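You operate a simulated robot arm through the tools that you are given. There is no shell and no other tool.

Carry out the task below with a simulated robot arm. There is one attempt and no reset: what you move stays moved.

Task
Even up the two canes in the cradle and clamp them again.
Fine: push both up to the end board; open the orange bar clamp and wind the jaw right back to free them; wind it up to them after.

Only the result counts: the job must be done as asked and must still hold three seconds after the hand-in. Knocking over, shifting, dropping, spilling or breaking anything else fails it.

Robot
A 6-joint arm with a fingered hand, fixed in place. Base frame: the origin is on the floor under the middle of its stand, x ahead of it, y to its left, z up; the work surface is at about z = 0.4. Lengths are in m, angles in degrees, forces in N, time in s.
With the tool pointing down near the work surface it reaches from about 0.18 to 0.78 m from the base axis. Its first joint turns from -166.0 to 166.0 degrees. Payload 4 kg.
Tool frame: the origin (TCP) lies between the finger pads and is the grasp point; the fingertips stand 0.026 m ahead of it; z points along the fingers, y is the line along which they close. The gripper opens to 0.132 m; its body begins 0.073 m behind the TCP. The gripper is a hand of 5 fingers: y runs from the thumb to the fingers, the wrist lies at [0, 0, -0.239] in the tool frame, and closing takes about 1.5 s.
Orientation is that of the tool frame in the base frame, as [roll, pitch, yaw] about the fixed x, y, z axes, in that order (R = Rz(yaw) Ry(pitch) Rx(roll)). With the fingers straight down and closing along the base's y, the tool's x points along the base's -x, its y along +y and its z along -z.

Tools
- The arm moves only by the tool nudge_tool. Its argument "deltas" is a list of rows, each a list of 2 entries, a list of its own where there are three numbers: the shift along the base's x, y, z in m, then the turn, a rotation vector about the base's x, y, z in rad. In form: [[[dx, dy, dz], [ax, ay, az]], ...]. A call has 1 to 20 rows; each row is the pose to reach, as a shift and turn from the pose commanded when the call began. "gripper" is the opening in per cent of the stroke, from 0 (shut) to 100 (fully open), set as the call begins (left out, the last holds). Rows are played at 5 a second. More than 0.05 m and 8.6 degrees between two rows, or a gripper value outside its range, and nothing of the call is played. A pose out of reach is approached as far as the arm can. The call stops where the force on the tool passes 40 N (or 10 N more than at its start, if that is more) or the arm is blocked; 0.2 s more then pass. Each finger travels about 0.045 m/s and halts on what it meets, pressing with about 28 N; the grip force reading is that of the motor and also rises with nothing between the fingers. The clock runs only during rows and for 0.2 s after the last one: add rows that repeat a pose to give the fingers time. It gives the time, the measured TCP pose, the force on the tool (base axes), the opening and the grip force at its end, in the units of the frame above (readings bear some noise), with the torque about the TCP (base axes, N m) and any sound that the robot's microphone picked up.
- Cameras (640 x 400 px; columns grow to the right, rows downward): "scene" is fixed at [0.401, -0.6501, 1.0055]; the picture's right is [0.84, -0.54, 0.00], its down [-0.32, -0.49, -0.81] and it looks along [0.44, 0.68, -0.58] (base axes); focal length 356 px, centre (320, 200). "wrist" rides on the gripper at [0.084, 0.002, -0.097] in the tool frame; the picture's right is [-0.02, 1.00, 0.00], its down [-0.75, -0.02, -0.66] and it looks along [-0.66, -0.01, 0.75] (tool axes); focal length 270 px, centre (320, 200). There is no depth. A picture from a camera that has moved, and an enlarged one, comes with that camera's place and axes in the base frame and with its lens.
- snapshot(camera): a new picture of that camera. It takes no simulated time.
- curl_fingers(finger1, finger2, finger3, finger4, thumb_bend): sets how far each is bent, from 0 (flat) to 100 (curled in); at 30 the hand is open as for a grip, at 70 the pads meet at the TCP. One left out holds its place. A second passes; each finger stops where it meets its share of the squeeze, and holds until it gets a number again. A gripper value or a shape takes the hand back. It gives what a move gives, with no picture; readings hold the bend of each and the force on the fingers (four entries, about 0 where the hand has none), thumb and palm.
- hand_shape(shape): the hand has 5 fingers and takes this shape, open, in about a second: jaw (thumb against the fingers, like two jaws); tri (thumb and two fingers); tip (a fingertip pinch); poke (one finger out to press); point (the index stretched); flat (the hand flat); cup (the hand cupped); fist (a fist). The gripper value then closes the fingers along that shape, each until it touches; the sizes above hold for jaw. It gives what a move gives, with no picture.
- enlarge(camera, box): a new picture of the part [left, top, right, bottom] of that camera's present view, enlarged. It takes no simulated time.
- job_done(): hands the job in; it is judged then, once.

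Places have to be worked out from the pictures, the camera data and where the tool is seen. Open the gripper and draw the arm clear of the work before you hand the job in, unless the task says otherwise.

The tools are called after "Request:" as a command line: name --argument value ..., lists and objects as JSON in quotes. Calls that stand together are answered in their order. nudge_tool: Moves the arm, as the interface text tells. Its arguments: {"type":"object","properties":{"deltas":{"type":"array","items":{"type":"array"}},"gripper":{"type":"number"}},"required":["deltas"]} The other tools are called the same way: hand_shape (shape) gives the hand a shape; curl_fingers (finger1, finger2, finger3, finger4, thumb_bend) moves the fingers one by one; snapshot (camera) takes a picture; enlarge (camera, box) takes an enlarged picture of a part of a camera's view; job_done () hands the job in.

At the start:

```text
t: 0.0
tool_pos: [0.5062, -0.1701, 0.7533]
ee_rot: [180.0, 0.0, 180.0]
ft_force: [-0.4, -0.3, 0.5]
wrist_torque: [-0.02, 0.04, -0.02]
finger_gap: 0.1319
gripper_force: 0.1
shape: jaw
bend: [30.0, 30.0, 30.0, 30.0, 30.0]
finger forces: [0.0, 0.1, 0.1, 0.0, 0.0, 0.0]
```

scene: 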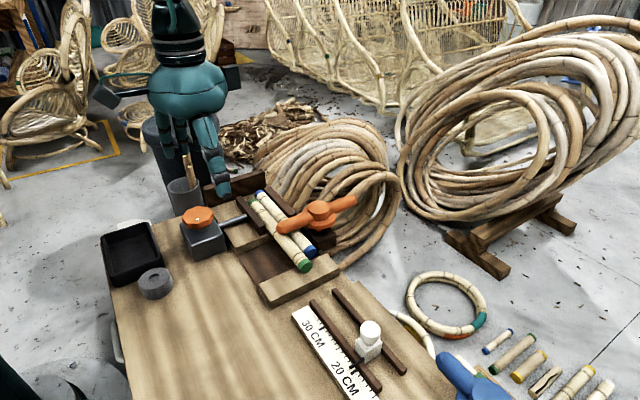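
wrist: 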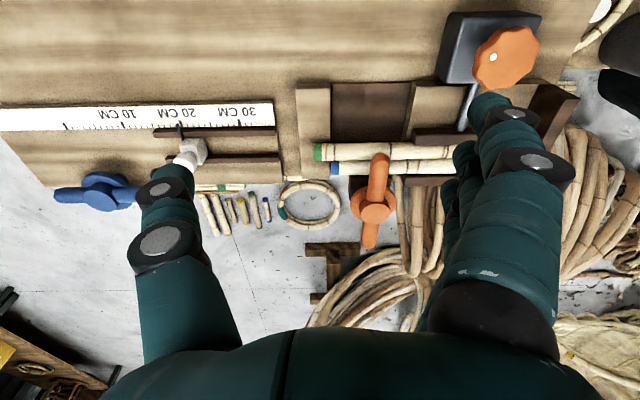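

I'll first look closely at the cradle, the orange clamp and the knob in both cameras.

Request:
enlarge --camera "scene" --box '[160, 160, 400, 310]'

Request:
enlarge --camera "wrist" --box '[280, 0, 600, 260]'

```text
2.67 times, centred on (280, 235) of scene
camera zoom: at [0.401, -0.6501, 1.0055], right [0.84, -0.54, 0.0], down [-0.32, -0.49, -0.81], along [0.44, 0.68, -0.58], focal length 948 px, centre (427, 107)
```

zoom: 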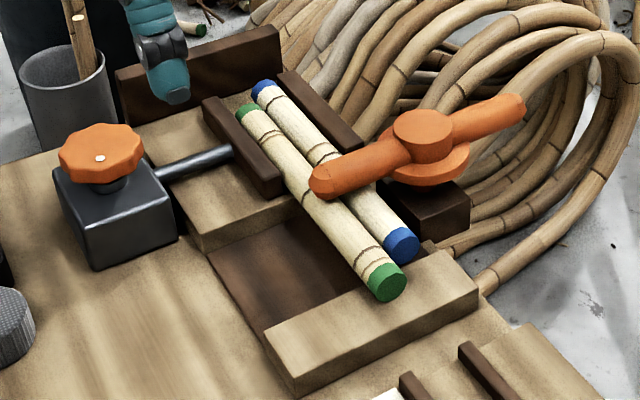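

```text
1.54 times, centred on (440, 130) of wrist
camera zoom: at [0.4215, -0.1686, 0.8501], right [0.02, 1.0, 0.0], down [0.75, -0.02, 0.66], along [0.66, -0.01, -0.75], focal length 416 px, centre (135, 308)
```

zoom: 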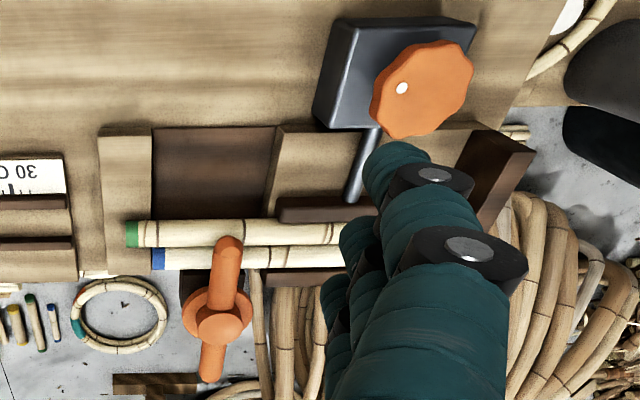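

The bar lies across the canes with its hub at about (0.77, -0.075). The knob is near (0.515, 0.055, 0.49), and both canes end about 4 to 7 cm short of the end board (y ≈ 0.18). I'll move over the knob at a safe height for a closer look.

Request:
nudge_tool --deltas '[[[0.0, 0.04, -0.02], [0, 0, 0]], [[0.0, 0.08, -0.04], [0, 0, 0]], [[0.0, 0.12, -0.06], [0, 0, 0]], [[0.0, 0.16, -0.08], [0, 0, 0]], [[0.0, 0.2, -0.1], [0, 0, 0]], [[0.009, 0.225, -0.13], [0, 0, 0]], [[0.009, 0.225, -0.13], [0, 0, 0]]]' --gripper 100

Request:
snapshot --camera "wrist"

Request:
snapshot --camera "scene"

```text
t: 1.6
tool_pos: [0.5152, 0.0571, 0.6226]
ee_rot: [-179.9, 0.1, 179.9]
ft_force: [0.3, -0.9, -0.5]
wrist_torque: [0.03, -0.04, -0.01]
finger_gap: 0.1321
gripper_force: 0.1
shape: jaw
bend: [30.0, 30.0, 30.0, 30.0, 30.0]
finger forces: [0.0, 0.1, 0.0, 0.0, 0.1, 0.0]
```

```text
taken
camera wrist: at [0.4301, 0.0576, 0.7201], right [0.02, 1.0, 0.0], down [0.75, -0.02, 0.66], along [0.66, -0.01, -0.75], focal length 270 px, centre (320, 200)
```

wrist: 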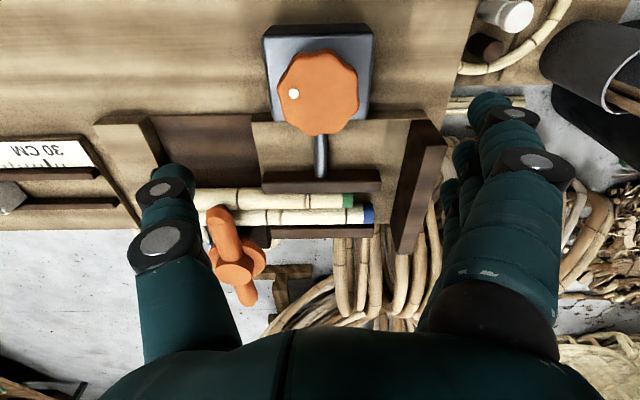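

```text
taken
```

scene: 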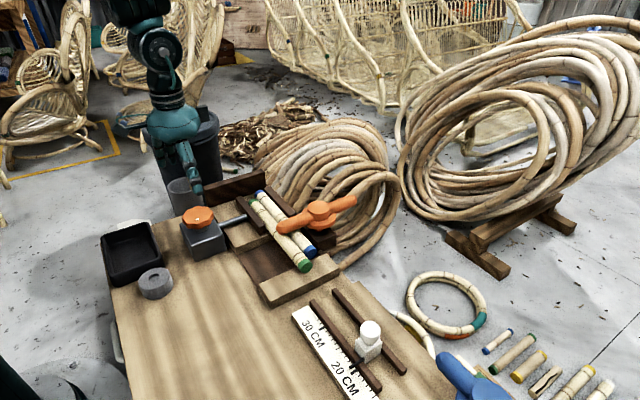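

Request:
enlarge --camera "wrist" --box '[90, 10, 480, 310]'

Request:
enlarge --camera "scene" --box '[260, 170, 380, 245]'

Request:
enlarge --camera "scene" --box '[160, 170, 280, 245]'

```text
1.33 times, centred on (285, 160) of wrist
camera zoom: at [0.4301, 0.0576, 0.7201], right [0.02, 1.0, 0.0], down [0.75, -0.02, 0.66], along [0.66, -0.01, -0.75], focal length 360 px, centre (367, 253)
```

zoom: 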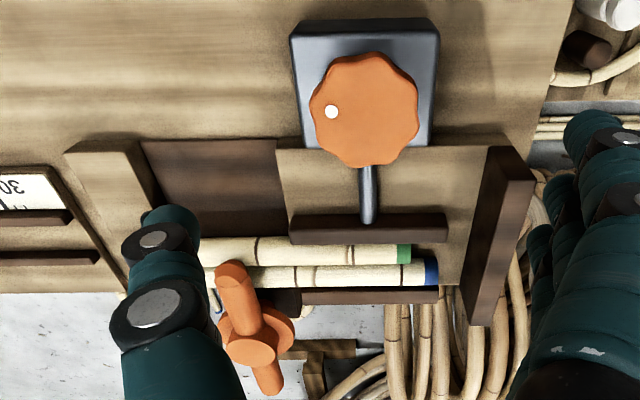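

```text
5.33 times, centred on (320, 208) of scene
camera zoom: at [0.401, -0.6501, 1.0055], right [0.84, -0.54, 0.0], down [-0.32, -0.49, -0.81], along [0.44, 0.68, -0.58], focal length 1897 px, centre (320, 160)
```

zoom: 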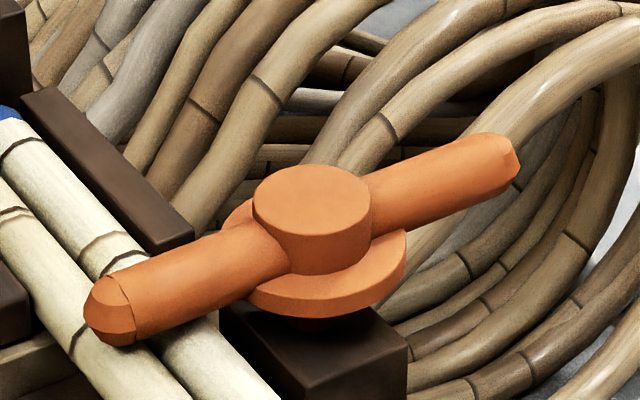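

```text
5.33 times, centred on (220, 208) of scene
camera zoom: at [0.401, -0.6501, 1.0055], right [0.84, -0.54, 0.0], down [-0.32, -0.49, -0.81], along [0.44, 0.68, -0.58], focal length 1897 px, centre (853, 160)
```

zoom: 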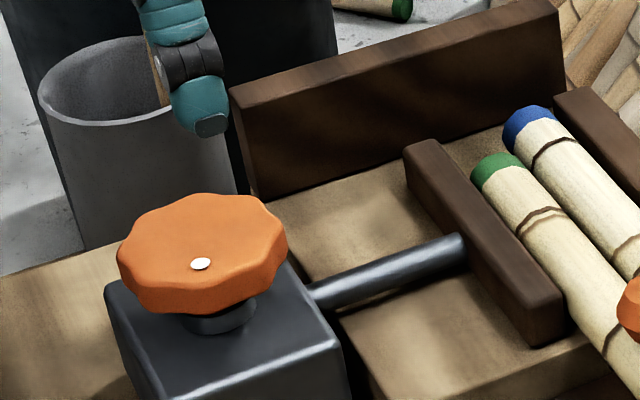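

The knob top sits near (0.514, 0.055, 0.488), and the bar turns about a vertical hub. I'll move above the bar's near end and try the fingertip-pinch shape in free air, so I can cage the bar without touching the canes.

Request:
nudge_tool --deltas '[[[0.03, -0.03, 0.0], [0, 0, 0]], [[0.06, -0.06, 0.0], [0, 0, 0]], [[0.09, -0.09, 0.0], [0, 0, 0]], [[0.12, -0.12, -0.01], [0, 0, 0]], [[0.15, -0.132, -0.02], [0, 0, 0]], [[0.165, -0.132, -0.02], [0, 0, 0]], [[0.165, -0.132, -0.02], [0, 0, 0]]]'

Request:
hand_shape --shape "tip"

Request:
snapshot --camera "wrist"

Request:
enlarge --camera "scene" --box '[160, 80, 440, 255]'

```text
t: 3.2
tool_pos: [0.6819, -0.0757, 0.6014]
ee_rot: [180.0, 0.0, -180.0]
ft_force: [0.8, -0.5, -0.2]
wrist_torque: [0.03, 0.03, 0.01]
finger_gap: 0.132
gripper_force: 0.0
shape: jaw
bend: [30.0, 30.0, 30.0, 30.0, 30.0]
finger forces: [0.0, 0.0, 0.1, 0.0, 0.0, 0.0]
```

```text
t: 4.1
tool_pos: [0.6809, -0.077, 0.6016]
ee_rot: [-180.0, -0.2, -179.9]
ft_force: [0.0, 0.1, -0.5]
wrist_torque: [0.0, -0.02, -0.01]
finger_gap: 0.132
gripper_force: 0.1
shape: tip
bend: [0.0, 30.0, 30.0, 0.0, 30.0]
finger forces: [0.0, 0.0, 0.1, 0.1, 0.0, 0.0]
```

```text
taken
camera wrist: at [0.5957, -0.075, 0.699], right [0.02, 1.0, 0.0], down [0.75, -0.02, 0.66], along [0.66, -0.01, -0.75], focal length 270 px, centre (320, 200)
```

wrist: 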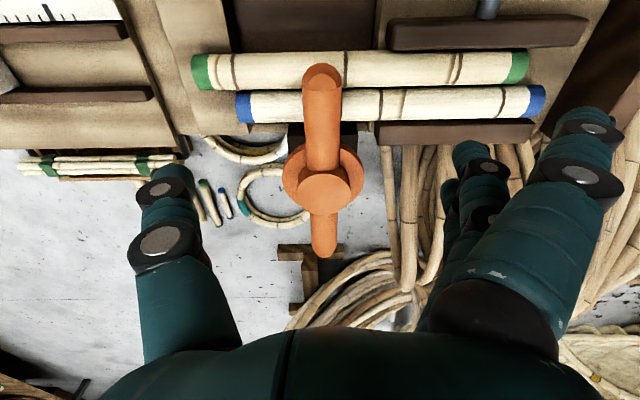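

```text
2.29 times, centred on (300, 168) of scene
camera zoom: at [0.401, -0.6501, 1.0055], right [0.84, -0.54, 0.0], down [-0.32, -0.49, -0.81], along [0.44, 0.68, -0.58], focal length 813 px, centre (366, 274)
```

zoom: 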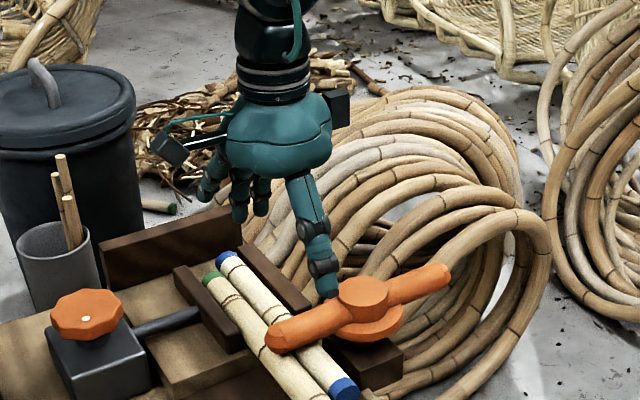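

The tip shape only flattens the outer fingers, so it doesn't help here. I'll go back to jaw, half closed (gap ~6 cm) so it straddles the bar, and check the fingertip positions before I descend.

Request:
hand_shape --shape "jaw"

Request:
nudge_tool --deltas '[[[0.0, 0.0015, -0.02], [0, 0, 0]], [[0.0, 0.0015, -0.04], [0, 0, 0]], [[0.0, 0.0015, -0.05], [0, 0, 0]], [[0.0, 0.0015, -0.05], [0, 0, 0]], [[0.0, 0.0015, -0.05], [0, 0, 0]], [[0.0, 0.0015, -0.05], [0, 0, 0]], [[0.0, 0.0015, -0.05], [0, 0, 0]]]' --gripper 48

Request:
snapshot --camera "wrist"

Request:
enlarge --camera "scene" --box '[220, 120, 400, 235]'

```text
t: 5.0
tool_pos: [0.6806, -0.0753, 0.602]
ee_rot: [-180.0, 0.0, -180.0]
ft_force: [0.0, -0.9, 0.3]
wrist_torque: [0.0, -0.02, 0.02]
finger_gap: 0.1319
gripper_force: 0.0
shape: jaw
bend: [30.0, 30.0, 30.0, 30.0, 30.0]
finger forces: [0.0, 0.0, 0.0, 0.0, 0.1, 0.0]
```

```text
t: 6.6
tool_pos: [0.6813, -0.0766, 0.5518]
ee_rot: [-180.0, 0.0, 180.0]
ft_force: [0.5, 1.3, 0.0]
wrist_torque: [0.0, 0.03, 0.01]
finger_gap: 0.0643
gripper_force: 0.0
shape: jaw
bend: [73.0, 73.0, 73.0, 73.0, 70.0]
finger forces: [0.0, 0.0, 0.0, 0.0, 0.1, 0.1]
```

```text
taken
camera wrist: at [0.5963, -0.0744, 0.6491], right [0.02, 1.0, 0.0], down [0.75, -0.02, 0.66], along [0.66, -0.01, -0.75], focal length 270 px, centre (320, 200)
```

wrist: 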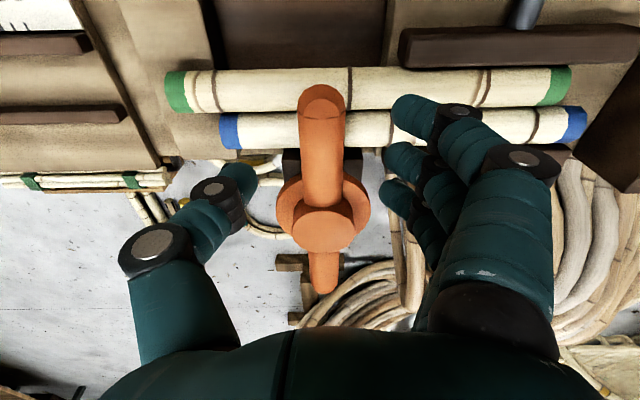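

```text
3.48 times, centred on (310, 178) of scene
camera zoom: at [0.401, -0.6501, 1.0055], right [0.84, -0.54, 0.0], down [-0.32, -0.49, -0.81], along [0.44, 0.68, -0.58], focal length 1237 px, centre (355, 278)
```

zoom: 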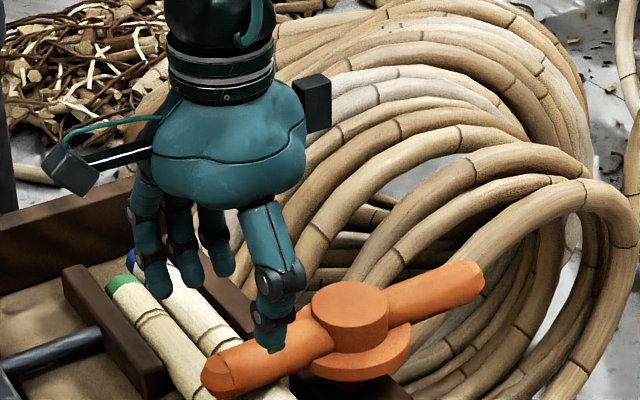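

The fingertips sit about 2.5–3 cm below the TCP and straddle the bar. I'll lower to TCP z ≈ 0.494, which keeps the tips about 1 cm above the canes.

Request:
nudge_tool --deltas '[[[-0.005, 0.002, -0.02], [0, 0, 0]], [[-0.006, 0.002, -0.035], [0, 0, 0]], [[-0.006, 0.002, -0.045], [0, 0, 0]], [[-0.006, 0.002, -0.052], [0, 0, 0]], [[-0.006, 0.002, -0.057], [0, 0, 0]], [[-0.006, 0.002, -0.057], [0, 0, 0]]]'

Request:
snapshot --camera "wrist"

Request:
enlarge --camera "scene" --box '[220, 140, 400, 255]'

```text
t: 8.0
tool_pos: [0.6749, -0.0738, 0.4967]
ee_rot: [-180.0, 0.0, 180.0]
ft_force: [0.3, -0.1, -0.1]
wrist_torque: [0.04, -0.02, 0.0]
finger_gap: 0.0643
gripper_force: 0.1
shape: jaw
bend: [73.0, 73.0, 73.0, 73.0, 70.0]
finger forces: [0.0, 0.0, 0.0, 0.0, 0.1, 0.0]
```

```text
taken
camera wrist: at [0.59, -0.0722, 0.5926], right [0.02, 1.0, 0.0], down [0.75, -0.02, 0.66], along [0.66, -0.01, -0.75], focal length 270 px, centre (320, 200)
```

wrist: 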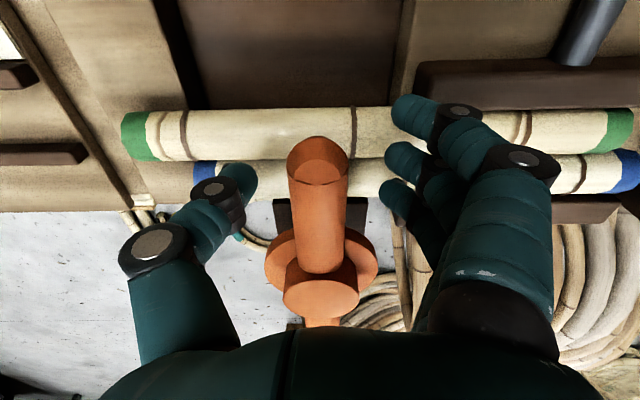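

```text
3.48 times, centred on (310, 198) of scene
camera zoom: at [0.401, -0.6501, 1.0055], right [0.84, -0.54, 0.0], down [-0.32, -0.49, -0.81], along [0.44, 0.68, -0.58], focal length 1237 px, centre (355, 209)
```

zoom: 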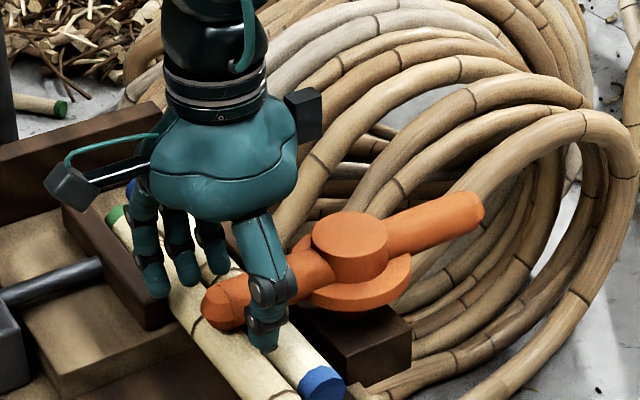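

The bar is between thumb and fingers with no contact force. I'll swing it clockwise seen from above (near end toward +y), following an arc around the hub in small steps and watching the force.

Request:
nudge_tool --deltas '[[[0.0002, 0.0062, 0], [0, 0, -0.0698]], [[0.0009, 0.0124, 0], [0, 0, -0.1396]], [[0.0019, 0.0185, 0], [0, 0, -0.2094]], [[0.0035, 0.0245, 0], [0, 0, -0.2793]], [[0.0053, 0.0304, 0], [0, 0, -0.3491]], [[0.0077, 0.0362, 0], [0, 0, -0.4189]]]'

Request:
snapshot --camera "wrist"

Request:
enlarge --camera "scene" --box '[220, 140, 400, 255]'

```text
t: 9.4
tool_pos: [0.6819, -0.0383, 0.4962]
ee_rot: [-179.9, -0.1, 155.8]
ft_force: [3.8, -20.9, 3.2]
wrist_torque: [-0.43, 0.04, 0.61]
finger_gap: 0.0724
gripper_force: 0.0
shape: jaw
bend: [73.0, 73.0, 73.0, 73.0, 67.0]
finger forces: [0.0, 0.0, 0.0, 0.1, 17.2, 0.0]
```

```text
taken
camera wrist: at [0.6054, -0.0022, 0.5927], right [0.43, 0.9, 0.0], down [0.68, -0.32, 0.66], along [0.59, -0.28, -0.75], focal length 270 px, centre (320, 200)
```

wrist: 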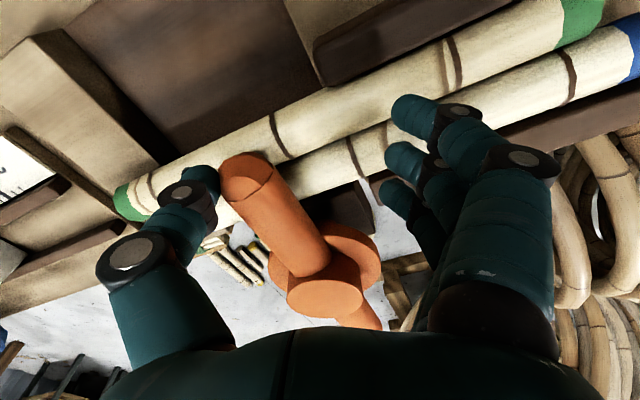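

```text
3.48 times, centred on (310, 198) of scene
camera zoom: at [0.401, -0.6501, 1.0055], right [0.84, -0.54, 0.0], down [-0.32, -0.49, -0.81], along [0.44, 0.68, -0.58], focal length 1237 px, centre (355, 209)
```

zoom: 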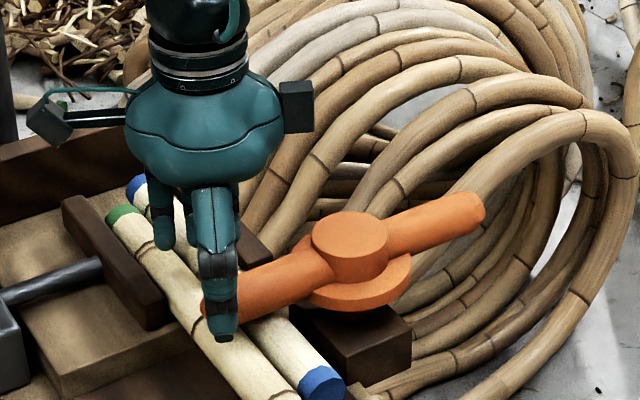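

The thumb pressed at about 20 N and the bar didn't turn, so there's likely a stop this way. I'll go back to centre and try the other direction, pushing with the four fingers.

Request:
nudge_tool --deltas '[[[-0.0024, -0.0058, 0], [0, 0, 0.0698]], [[-0.0042, -0.0117, 0], [0, 0, 0.1396]], [[-0.0058, -0.0177, 0], [0, 0, 0.2096]], [[-0.0068, -0.0238, 0], [0, 0, 0.2793]], [[-0.0075, -0.03, 0], [0, 0, 0.3491]], [[-0.0077, -0.0362, 0], [0, 0, 0.4189]]]'

Request:
nudge_tool --deltas '[[[0.0002, -0.0062, 0], [0, 0, 0.0698]], [[0.0009, -0.0124, 0], [0, 0, 0.1396]], [[0.0019, -0.0185, 0], [0, 0, 0.2094]], [[0.0035, -0.0245, 0], [0, 0, 0.2793]], [[0.0053, -0.0304, 0], [0, 0, 0.3491]], [[0.0077, -0.0362, 0], [0, 0, 0.4189]]]'

Request:
snapshot --camera "wrist"

Request:
enlarge --camera "scene" --box '[220, 140, 400, 255]'

```text
t: 10.8
tool_pos: [0.6739, -0.0732, 0.4954]
ee_rot: [-179.9, 0.0, -179.9]
ft_force: [-0.2, -0.8, -0.6]
wrist_torque: [-0.01, -0.02, 0.0]
finger_gap: 0.0643
gripper_force: 0.0
shape: jaw
bend: [73.0, 73.0, 73.0, 73.0, 70.0]
finger forces: [0.0, 0.0, 0.1, 0.0, 0.0, 0.0]
```

```text
t: 12.2
tool_pos: [0.6827, -0.1098, 0.4968]
ee_rot: [180.0, 0.0, -156.1]
ft_force: [0.0, 1.2, -0.5]
wrist_torque: [0.01, 0.01, -0.03]
finger_gap: 0.0646
gripper_force: 0.1
shape: jaw
bend: [73.0, 72.0, 73.0, 73.0, 70.0]
finger forces: [0.0, 0.6, 0.1, 0.0, 0.0, 0.1]
```

```text
taken
camera wrist: at [0.6034, -0.1431, 0.5934], right [-0.39, 0.92, 0.0], down [0.69, 0.29, 0.66], along [0.61, 0.26, -0.75], focal length 270 px, centre (320, 200)
```

wrist: 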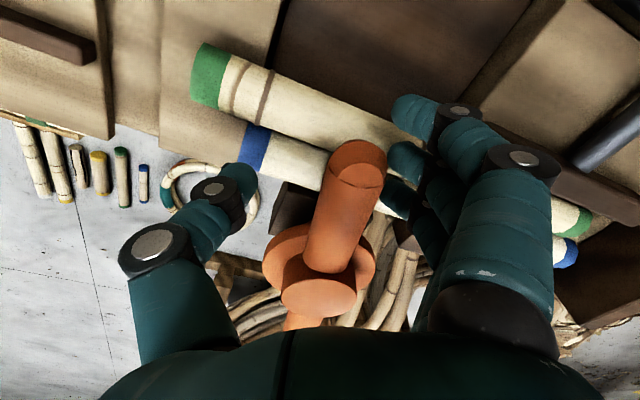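

```text
3.48 times, centred on (310, 198) of scene
camera zoom: at [0.401, -0.6501, 1.0055], right [0.84, -0.54, 0.0], down [-0.32, -0.49, -0.81], along [0.44, 0.68, -0.58], focal length 1237 px, centre (355, 209)
```

zoom: 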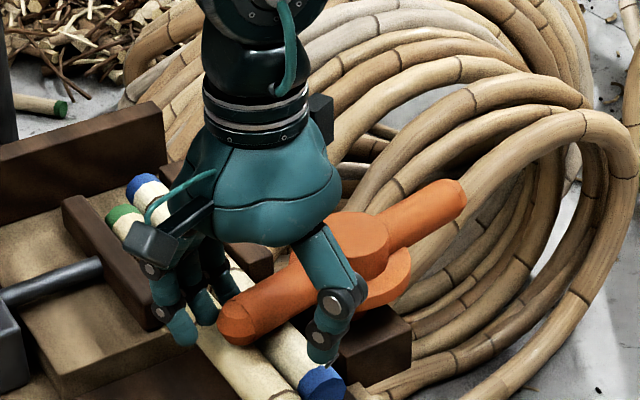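

The bar swings freely this way, so counter-clockwise is the opening direction. I'll follow the arc further round.

Request:
nudge_tool --deltas '[[[0.0028, -0.0056, 0], [0, 0, 0.0698]], [[0.0058, -0.011, 0], [0, 0, 0.1396]], [[0.0093, -0.0161, 0], [0, 0, 0.2094]], [[0.0131, -0.021, 0], [0, 0, 0.2793]], [[0.0173, -0.0256, 0], [0, 0, 0.3491]], [[0.0217, -0.0299, 0], [0, 0, 0.4189]], [[0.0265, -0.0339, 0], [0, 0, 0.4887]], [[0.0315, -0.0376, 0], [0, 0, 0.5585]], [[0.0368, -0.0409, 0], [0, 0, 0.6283]], [[0.0423, -0.0438, 0], [0, 0, 0.6981]], [[0.048, -0.0462, 0], [0, 0, 0.7679]], [[0.0538, -0.0484, 0], [0, 0, 0.8378]]]'

Request:
snapshot --camera "wrist"

Request:
enlarge --camera "scene" --box '[220, 140, 400, 255]'

```text
t: 14.8
tool_pos: [0.7391, -0.1473, 0.4956]
ee_rot: [179.9, 0.3, -108.8]
ft_force: [-1.2, -0.5, -0.6]
wrist_torque: [0.01, -0.01, -0.03]
finger_gap: 0.0647
gripper_force: 0.2
shape: jaw
bend: [73.0, 73.0, 73.0, 73.0, 70.0]
finger forces: [0.1, 0.4, 0.0, 0.1, 0.0, 0.1]
out of reach, approached as far as the arm can: row 12
```

```text
taken
camera wrist: at [0.7101, -0.2272, 0.5917], right [-0.94, 0.34, 0.0], down [0.26, 0.7, 0.66], along [0.23, 0.62, -0.75], focal length 270 px, centre (320, 200)
```

wrist: 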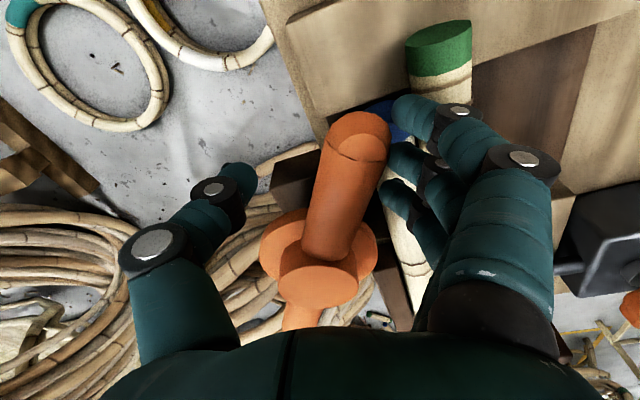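

```text
3.48 times, centred on (310, 198) of scene
camera zoom: at [0.401, -0.6501, 1.0055], right [0.84, -0.54, 0.0], down [-0.32, -0.49, -0.81], along [0.44, 0.68, -0.58], focal length 1237 px, centre (355, 209)
```

zoom: 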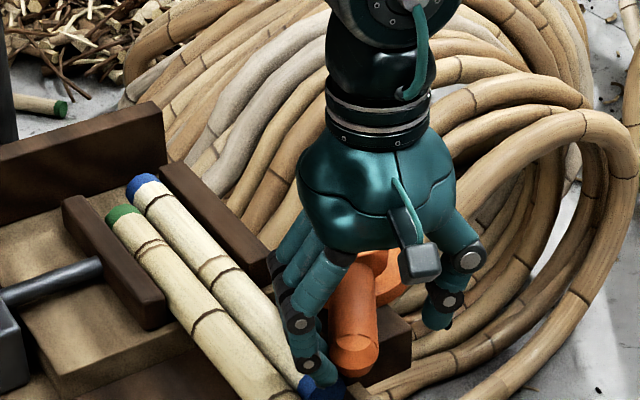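

The bar is about 60° open and the arm is at its reach limit here. I'll curl the four fingers further, with the thumb eased back, to push the bar the rest of the way open.

Request:
curl_fingers --finger1 88 --finger2 88 --finger3 88 --finger4 88 --thumb_bend 45

Request:
snapshot --camera "wrist"

Request:
enlarge --camera "scene" --box '[220, 140, 400, 255]'

```text
t: 15.8
tool_pos: [0.74, -0.1466, 0.4954]
ee_rot: [179.9, 0.4, -108.8]
ft_force: [-6.8, 5.4, -2.7]
wrist_torque: [0.03, 0.13, 0.52]
finger_gap: 0.0452
gripper_force: 6.3
shape: fingers
bend: [88.0, 88.0, 88.0, 80.0, 44.0]
finger forces: [0.1, 0.0, 0.1, 9.6, 3.5, 0.0]
```

```text
taken
camera wrist: at [0.7099, -0.2269, 0.5917], right [-0.94, 0.34, 0.0], down [0.26, 0.7, 0.66], along [0.23, 0.62, -0.75], focal length 270 px, centre (320, 200)
```

wrist: 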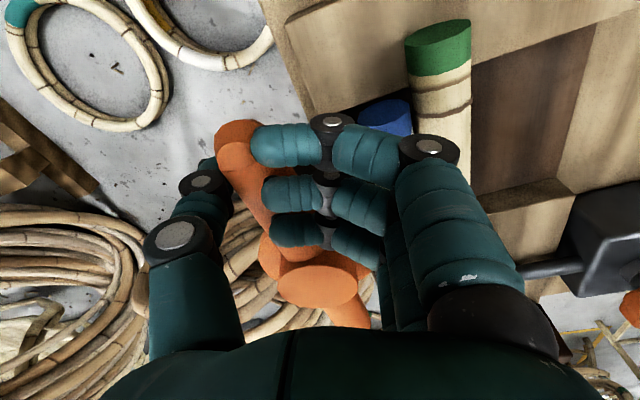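

```text
3.48 times, centred on (310, 198) of scene
camera zoom: at [0.401, -0.6501, 1.0055], right [0.84, -0.54, 0.0], down [-0.32, -0.49, -0.81], along [0.44, 0.68, -0.58], focal length 1237 px, centre (355, 209)
```

zoom: 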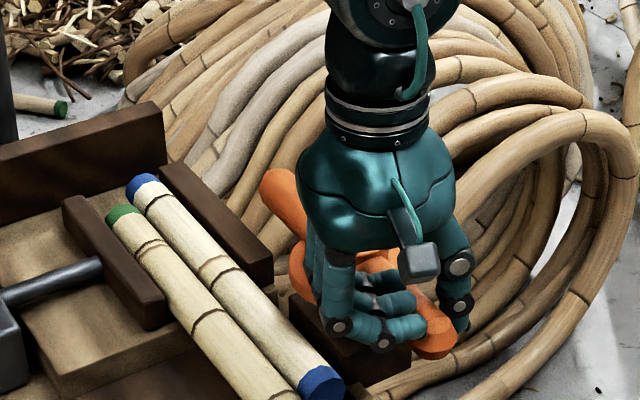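

The bar is now roughly 90–100° open and both canes are clear of it. I'll ease the fingers back off the bar, then lift straight up.

Request:
curl_fingers --finger1 72 --finger2 72 --finger3 72 --finger4 72 --thumb_bend 38

Request:
nudge_tool --deltas '[[[0, 0, 0.03], [0, 0, 0]], [[0, 0, 0.06], [0, 0, 0]], [[0, 0, 0.1], [0, 0, 0]], [[-0.01, 0, 0.13], [0, 0, 0]], [[-0.03, 0, 0.14], [0, 0, 0]], [[-0.05, 0, 0.14], [0, 0, 0]]]'

Request:
enlarge --camera "scene" --box '[200, 140, 400, 265]'

Request:
snapshot --camera "wrist"

```text
t: 16.8
tool_pos: [0.7403, -0.1476, 0.4947]
ee_rot: [180.0, 0.4, -108.9]
ft_force: [-2.6, -2.7, 10.3]
wrist_torque: [0.11, -0.2, 0.03]
finger_gap: 0.0604
gripper_force: 5.4
shape: fingers
bend: [72.0, 72.0, 85.0, 72.0, 38.0]
finger forces: [0.0, 0.0, 7.8, 2.5, 0.0, 0.0]
```

```text
t: 18.2
tool_pos: [0.6929, -0.1341, 0.6365]
ee_rot: [180.0, 0.2, -108.8]
ft_force: [0.8, 0.1, -0.5]
wrist_torque: [0.02, -0.02, 0.0]
finger_gap: 0.0598
gripper_force: 0.1
shape: fingers
bend: [72.0, 72.0, 72.0, 72.0, 38.0]
finger forces: [0.0, 0.0, 0.0, 0.0, 0.0, 0.0]
out of reach, approached as far as the arm can: row 2, 3, 4, 5, 6
```

```text
3.20 times, centred on (300, 202) of scene
camera zoom: at [0.401, -0.6501, 1.0055], right [0.84, -0.54, 0.0], down [-0.32, -0.49, -0.81], along [0.44, 0.68, -0.58], focal length 1138 px, centre (384, 192)
```

zoom: 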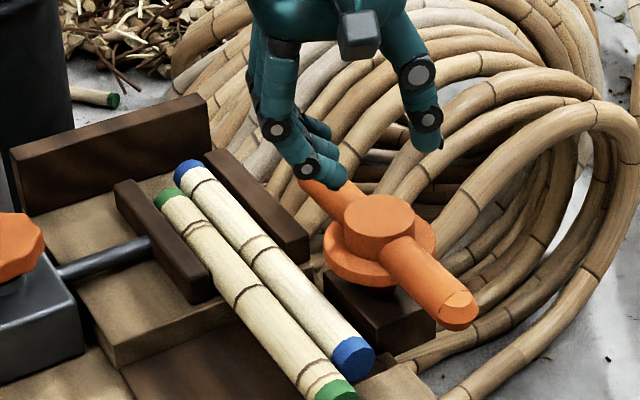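

```text
taken
camera wrist: at [0.6631, -0.2144, 0.7321], right [-0.94, 0.34, 0.0], down [0.26, 0.7, 0.66], along [0.22, 0.62, -0.75], focal length 270 px, centre (320, 200)
```

wrist: 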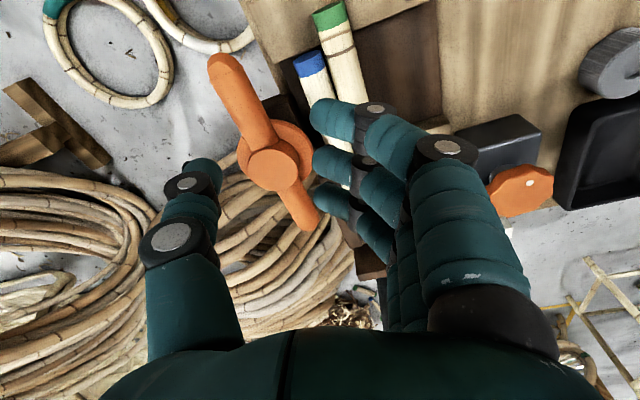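

The bar now lies parallel to the canes, fully open, and the canes haven't moved. I'll turn the wrist back to its standard heading and move to above the knob.

Request:
nudge_tool --deltas '[[[-0.0175, 0.02, 0], [0, 0, -0.1257]], [[-0.035, 0.04, 0], [0, 0, -0.2513]], [[-0.0525, 0.06, 0], [0, 0, -0.377]], [[-0.07, 0.08, 0], [0, 0, -0.5027]], [[-0.0875, 0.1, 0], [0, 0, -0.6283]], [[-0.105, 0.12, 0], [0, 0, -0.754]], [[-0.1225, 0.14, 0], [0, 0, -0.8796]], [[-0.14, 0.16, 0], [0, 0, -1.0053]], [[-0.1575, 0.18, 0], [0, 0, -1.131]], [[-0.175, 0.2, 0], [0, 0, -1.2566]], [[-0.175, 0.2, 0], [0, 0, -1.2566]]]' --gripper 100

Request:
snapshot --camera "wrist"

```text
t: 20.6
tool_pos: [0.5171, 0.0658, 0.637]
ee_rot: [-180.0, 0.0, 179.9]
ft_force: [0.0, -1.3, 0.9]
wrist_torque: [-0.02, -0.02, 0.01]
finger_gap: 0.1317
gripper_force: 0.1
shape: jaw
bend: [30.0, 30.0, 30.0, 30.0, 30.0]
finger forces: [0.0, 0.0, 0.1, 0.0, 0.0, 0.1]
```

```text
taken
camera wrist: at [0.4311, 0.0677, 0.7342], right [0.02, 1.0, 0.0], down [0.75, -0.02, 0.66], along [0.66, -0.01, -0.75], focal length 270 px, centre (320, 200)
```

wrist: 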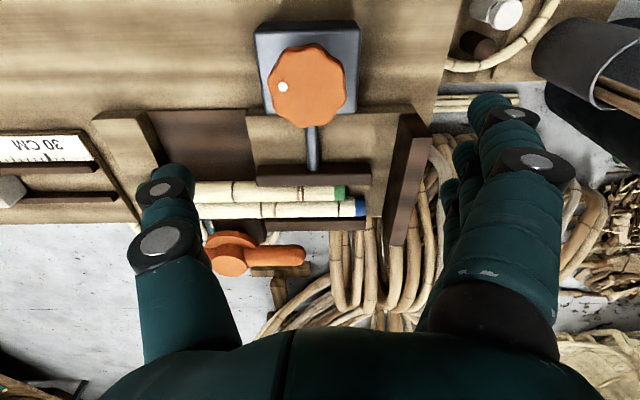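

The hand is back in the standard pose and I judge the knob centre at (0.513, 0.056). I'll centre on it and descend with open fingers to TCP z ≈ 0.490.

Request:
nudge_tool --deltas '[[[-0.004, -0.01, -0.03], [0, 0, 0]], [[-0.004, -0.01, -0.06], [0, 0, 0]], [[-0.004, -0.01, -0.09], [0, 0, 0]], [[-0.004, -0.01, -0.12], [0, 0, 0]], [[-0.004, -0.01, -0.137], [0, 0, 0]], [[-0.004, -0.01, -0.147], [0, 0, 0]], [[-0.004, -0.01, -0.147], [0, 0, 0]]]'

Request:
snapshot --camera "wrist"

Request:
enlarge --camera "scene" --box '[140, 140, 300, 260]'

```text
t: 22.2
tool_pos: [0.5118, 0.055, 0.49]
ee_rot: [-180.0, 0.1, -179.9]
ft_force: [-0.9, -0.3, -0.9]
wrist_torque: [0.01, -0.01, -0.01]
finger_gap: 0.1318
gripper_force: 0.1
shape: jaw
bend: [30.0, 30.0, 30.0, 30.0, 30.0]
finger forces: [0.0, 0.1, 0.1, 0.0, 0.1, 0.0]
```

```text
taken
camera wrist: at [0.4269, 0.0566, 0.5853], right [0.02, 1.0, 0.0], down [0.75, -0.02, 0.66], along [0.66, -0.01, -0.75], focal length 270 px, centre (320, 200)
```

wrist: 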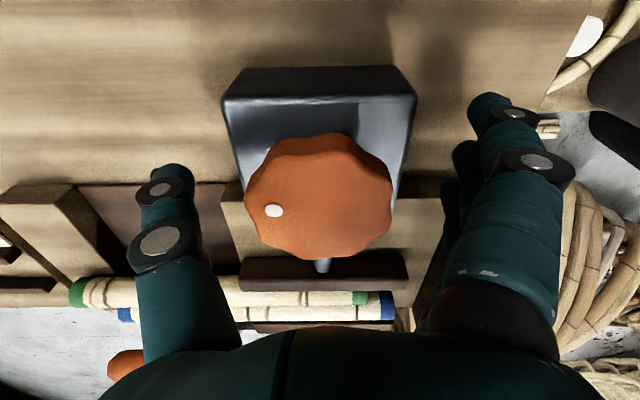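

```text
3.33 times, centred on (220, 200) of scene
camera zoom: at [0.401, -0.6501, 1.0055], right [0.84, -0.54, 0.0], down [-0.32, -0.49, -0.81], along [0.44, 0.68, -0.58], focal length 1186 px, centre (653, 200)
```

zoom: 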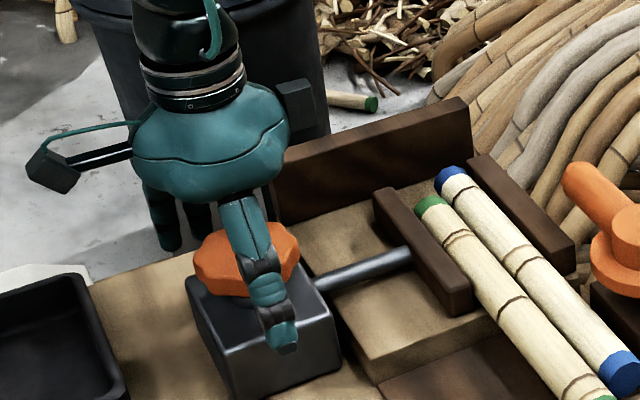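

The TCP is centred over the knob to within a few mm. I'll close the hand onto its rim.

Request:
nudge_tool --deltas '[[[0, 0, 0], [0, 0, 0]], [[0, 0, 0], [0, 0, 0]], [[0, 0, 0], [0, 0, 0]], [[0, 0, 0], [0, 0, 0]], [[0, 0, 0], [0, 0, 0]], [[0, 0, 0], [0, 0, 0]], [[0, 0, 0], [0, 0, 0]], [[0, 0, 0], [0, 0, 0]]]' --gripper 0

Request:
snapshot --camera "wrist"

Request:
enlarge --camera "scene" --box '[140, 140, 300, 260]'

```text
t: 24.0
tool_pos: [0.5118, 0.0537, 0.4885]
ee_rot: [-180.0, -0.1, 180.0]
ft_force: [0.9, 0.6, -10.3]
wrist_torque: [0.0, -0.03, 0.01]
finger_gap: 0.0397
gripper_force: 23.6
shape: jaw
bend: [67.0, 74.0, 74.0, 72.0, 71.0]
finger forces: [5.6, 5.4, 5.1, 6.0, 22.8, 0.0]
```

```text
taken
camera wrist: at [0.4267, 0.0566, 0.5851], right [0.02, 1.0, 0.0], down [0.75, -0.02, 0.66], along [0.66, -0.01, -0.75], focal length 270 px, centre (320, 200)
```

wrist: 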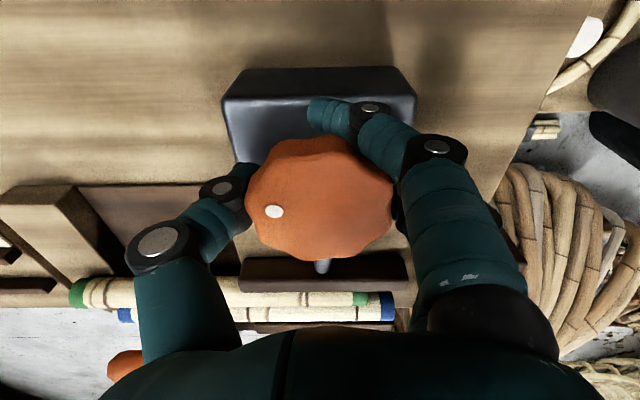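

```text
3.33 times, centred on (220, 200) of scene
camera zoom: at [0.401, -0.6501, 1.0055], right [0.84, -0.54, 0.0], down [-0.32, -0.49, -0.81], along [0.44, 0.68, -0.58], focal length 1186 px, centre (653, 200)
```

zoom: 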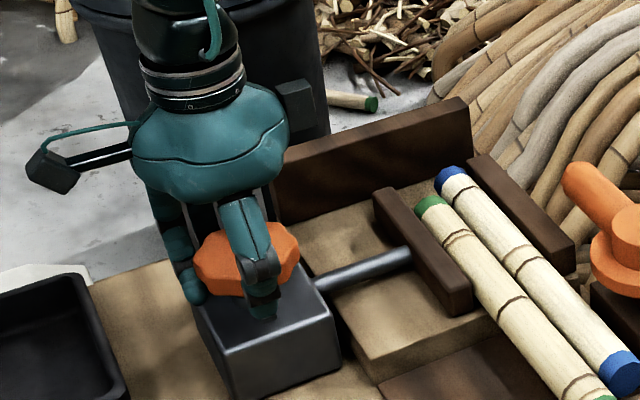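

The knob is gripped at about 24 N. I'll try a small counter-clockwise turn to see which way the jaw moves.

Request:
nudge_tool --deltas '[[[0, 0, 0], [0, 0, 0.1]], [[0, 0, 0], [0, 0, 0.2]], [[0, 0, 0], [0, 0, 0.3]], [[0, 0, 0], [0, 0, 0.4]], [[0, 0, 0], [0, 0, 0.5]], [[0, 0, 0], [0, 0, 0.5]]]'

Request:
snapshot --camera "wrist"

Request:
enlarge --camera "scene" --box '[140, 140, 300, 260]'

```text
t: 25.4
tool_pos: [0.5121, 0.0538, 0.4884]
ee_rot: [-179.9, -0.1, -151.3]
ft_force: [-8.9, -19.4, -18.8]
wrist_torque: [-0.21, 0.01, -0.02]
finger_gap: 0.0391
gripper_force: 27.9
shape: jaw
bend: [68.0, 74.0, 74.0, 72.0, 71.0]
finger forces: [12.6, 7.0, 6.4, 7.0, 33.1, 0.0]
```

```text
taken
camera wrist: at [0.4367, 0.0154, 0.5855], right [-0.46, 0.89, 0.0], down [0.67, 0.35, 0.66], along [0.58, 0.3, -0.76], focal length 270 px, centre (320, 200)
```

wrist: 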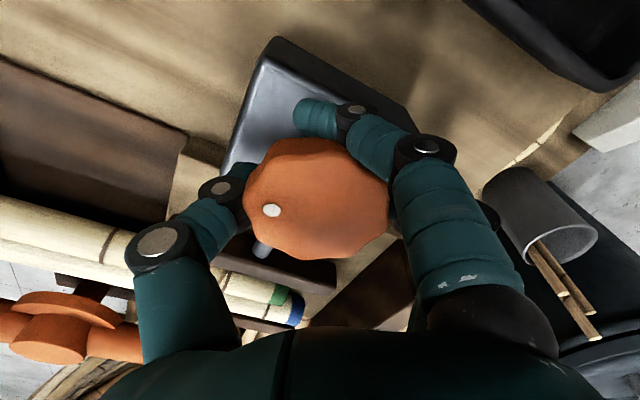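

```text
3.33 times, centred on (220, 200) of scene
camera zoom: at [0.401, -0.6501, 1.0055], right [0.84, -0.54, 0.0], down [-0.32, -0.49, -0.81], along [0.44, 0.68, -0.58], focal length 1186 px, centre (653, 200)
```

zoom: 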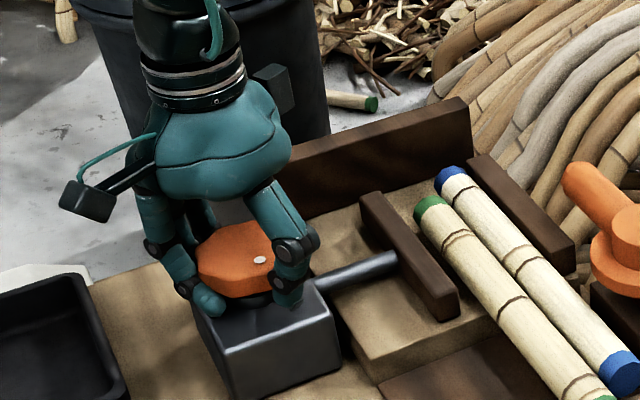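

The knob turns with the hand and the jaw is backing away from the canes, so counter-clockwise retracts. I'll keep turning, shifting slightly to relieve the side load.

Request:
nudge_tool --deltas '[[[-0.001, -0.002, 0], [0, 0, 0.0]], [[-0.001, -0.002, 0], [0, 0, 0.1]], [[-0.001, -0.002, 0], [0, 0, 0.2]], [[-0.001, -0.002, 0], [0, 0, 0.3]], [[-0.001, -0.002, 0], [0, 0, 0.4]], [[-0.001, -0.002, 0], [0, 0, 0.5]], [[-0.001, -0.002, 0], [0, 0, 0.6]], [[-0.001, -0.002, 0], [0, 0, 0.7]], [[-0.001, -0.002, 0], [0, 0, 0.7]]]'

Request:
snapshot --camera "wrist"

Request:
enlarge --camera "scene" --box '[140, 140, 300, 260]'

```text
t: 26.9
tool_pos: [0.513, 0.0527, 0.4885]
ee_rot: [-180.0, -0.1, -121.7]
ft_force: [4.6, -4.0, -20.9]
wrist_torque: [-0.1, -0.05, -0.03]
finger_gap: 0.039
gripper_force: 27.9
shape: jaw
bend: [68.0, 73.0, 73.0, 72.0, 71.0]
finger forces: [7.0, 7.3, 7.0, 8.2, 28.9, 0.0]
stopped in row 7: the force on the tool passed its limit at 40 N (the readings are from after the stop); the commanded pose is now the measured one
```

```text
taken
camera wrist: at [0.4659, -0.0185, 0.5855], right [-0.84, 0.54, 0.0], down [0.41, 0.63, 0.66], along [0.36, 0.55, -0.75], focal length 270 px, centre (320, 200)
```

wrist: 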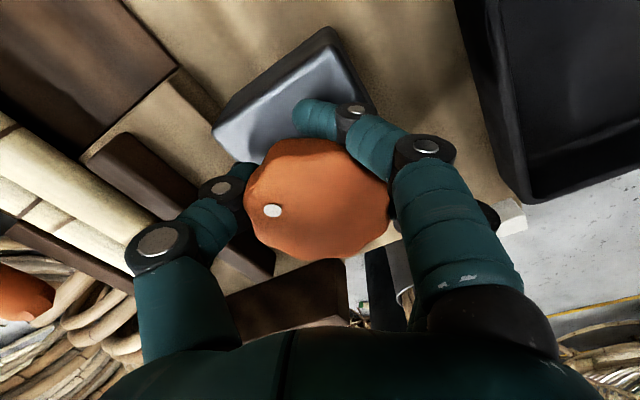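

```text
3.33 times, centred on (220, 200) of scene
camera zoom: at [0.401, -0.6501, 1.0055], right [0.84, -0.54, 0.0], down [-0.32, -0.49, -0.81], along [0.44, 0.68, -0.58], focal length 1186 px, centre (653, 200)
```

zoom: 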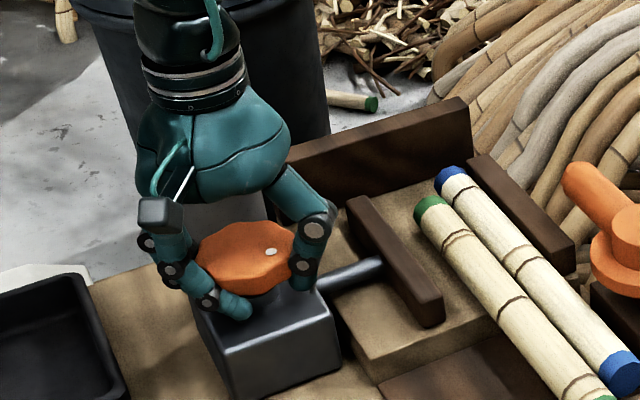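

The jaw has backed off about 2 cm, and the call stopped on a force spike. The remaining force is mostly vertical, with little torque. I'll lower 2 mm to relax that and test whether the knob turns further.

Request:
nudge_tool --deltas '[[[0.0, 0.0, -0.002], [0, 0, 0.0]], [[0.0, 0.0, -0.002], [0, 0, 0.07]], [[0.0, 0.0, -0.002], [0, 0, 0.14]], [[0.0, 0.0, -0.002], [0, 0, 0.21]], [[0.0, 0.0, -0.002], [0, 0, 0.21]]]'

Request:
snapshot --camera "wrist"

Request:
enlarge --camera "scene" --box '[140, 140, 300, 260]'

```text
t: 28.1
tool_pos: [0.5119, 0.053, 0.4882]
ee_rot: [-179.8, 0.0, -109.7]
ft_force: [10.7, -7.7, -4.2]
wrist_torque: [-0.15, -0.17, -0.06]
finger_gap: 0.039
gripper_force: 28.0
shape: jaw
bend: [69.0, 74.0, 74.0, 72.0, 72.0]
finger forces: [7.0, 5.6, 5.4, 6.3, 32.5, 0.0]
```

```text
taken
camera wrist: at [0.482, -0.0269, 0.5844], right [-0.93, 0.36, 0.0], down [0.27, 0.7, 0.66], along [0.24, 0.61, -0.75], focal length 270 px, centre (320, 200)
```

wrist: 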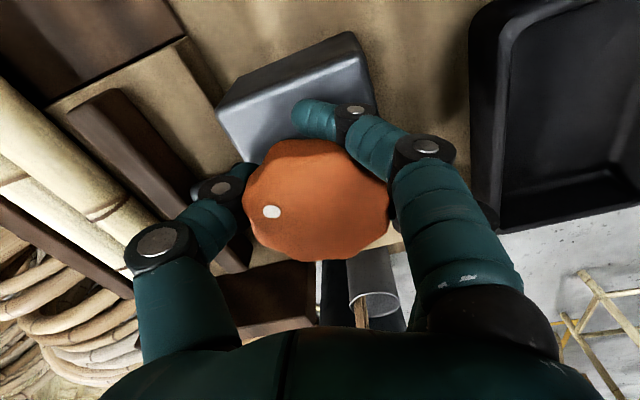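

```text
3.33 times, centred on (220, 200) of scene
camera zoom: at [0.401, -0.6501, 1.0055], right [0.84, -0.54, 0.0], down [-0.32, -0.49, -0.81], along [0.44, 0.68, -0.58], focal length 1186 px, centre (653, 200)
```

zoom: 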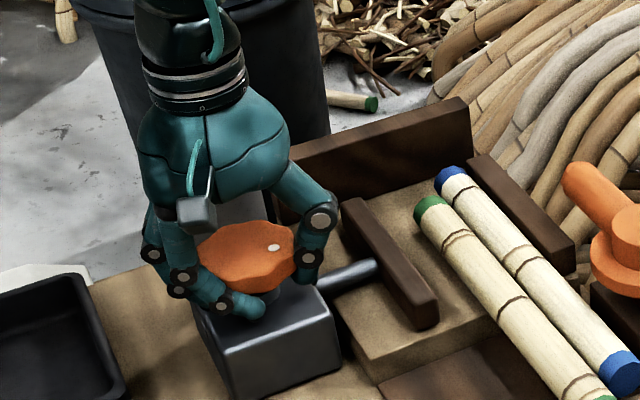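

It still turns with low torque and the jaw keeps backing off. I'll continue in small steps.

Request:
nudge_tool --deltas '[[[-0.001, 0.0, 0.0], [0, 0, 0.07]], [[-0.001, 0.0, 0.0], [0, 0, 0.14]], [[-0.001, 0.0, 0.0], [0, 0, 0.21]], [[-0.001, 0.0, 0.0], [0, 0, 0.28]], [[-0.001, 0.0, 0.0], [0, 0, 0.35]], [[-0.001, 0.0, 0.0], [0, 0, 0.42]], [[-0.001, 0.0, 0.0], [0, 0, 0.49]], [[-0.001, 0.0, 0.0], [0, 0, 0.49]]]'

Request:
snapshot --camera "wrist"

Request:
enlarge --camera "scene" --box '[140, 140, 300, 260]'

```text
t: 29.2
tool_pos: [0.5137, 0.0517, 0.4863]
ee_rot: [-179.6, -0.8, -92.1]
ft_force: [7.0, -6.6, -8.2]
wrist_torque: [-0.06, -0.15, -0.01]
finger_gap: 0.0391
gripper_force: 28.0
shape: jaw
bend: [69.0, 74.0, 74.0, 72.0, 72.0]
finger forces: [10.5, 6.4, 5.9, 6.9, 29.0, 0.1]
out of reach, approached as far as the arm can: row 5
stopped in row 5: the force on the tool passed its limit at 48 N (the readings are from after the stop); the commanded pose is now the measured one
```

```text
taken
camera wrist: at [0.5071, -0.0313, 0.5853], right [-1.0, 0.06, -0.01], down [0.04, 0.76, 0.65], along [0.04, 0.65, -0.76], focal length 270 px, centre (320, 200)
```

wrist: 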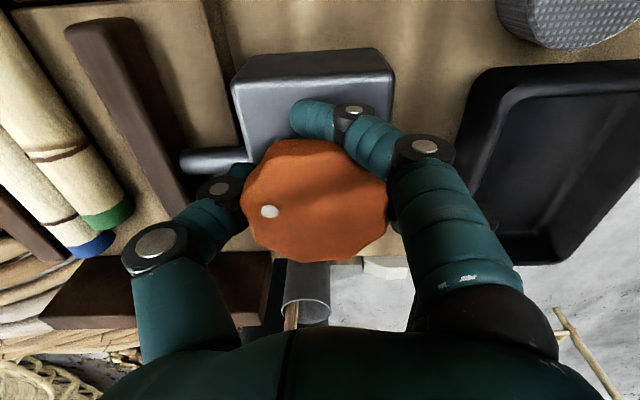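

```text
3.33 times, centred on (220, 200) of scene
camera zoom: at [0.401, -0.6501, 1.0055], right [0.84, -0.54, 0.0], down [-0.32, -0.49, -0.81], along [0.44, 0.68, -0.58], focal length 1186 px, centre (653, 200)
```

zoom: 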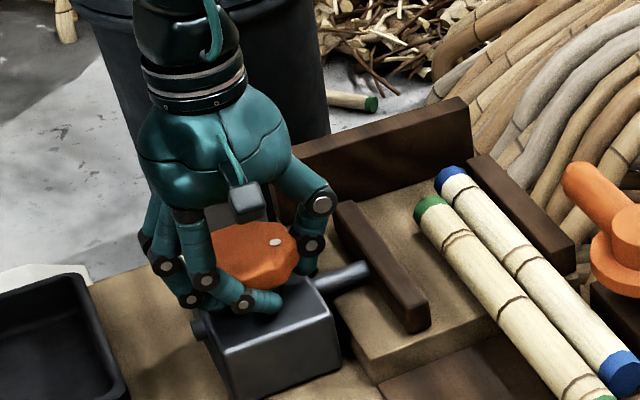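

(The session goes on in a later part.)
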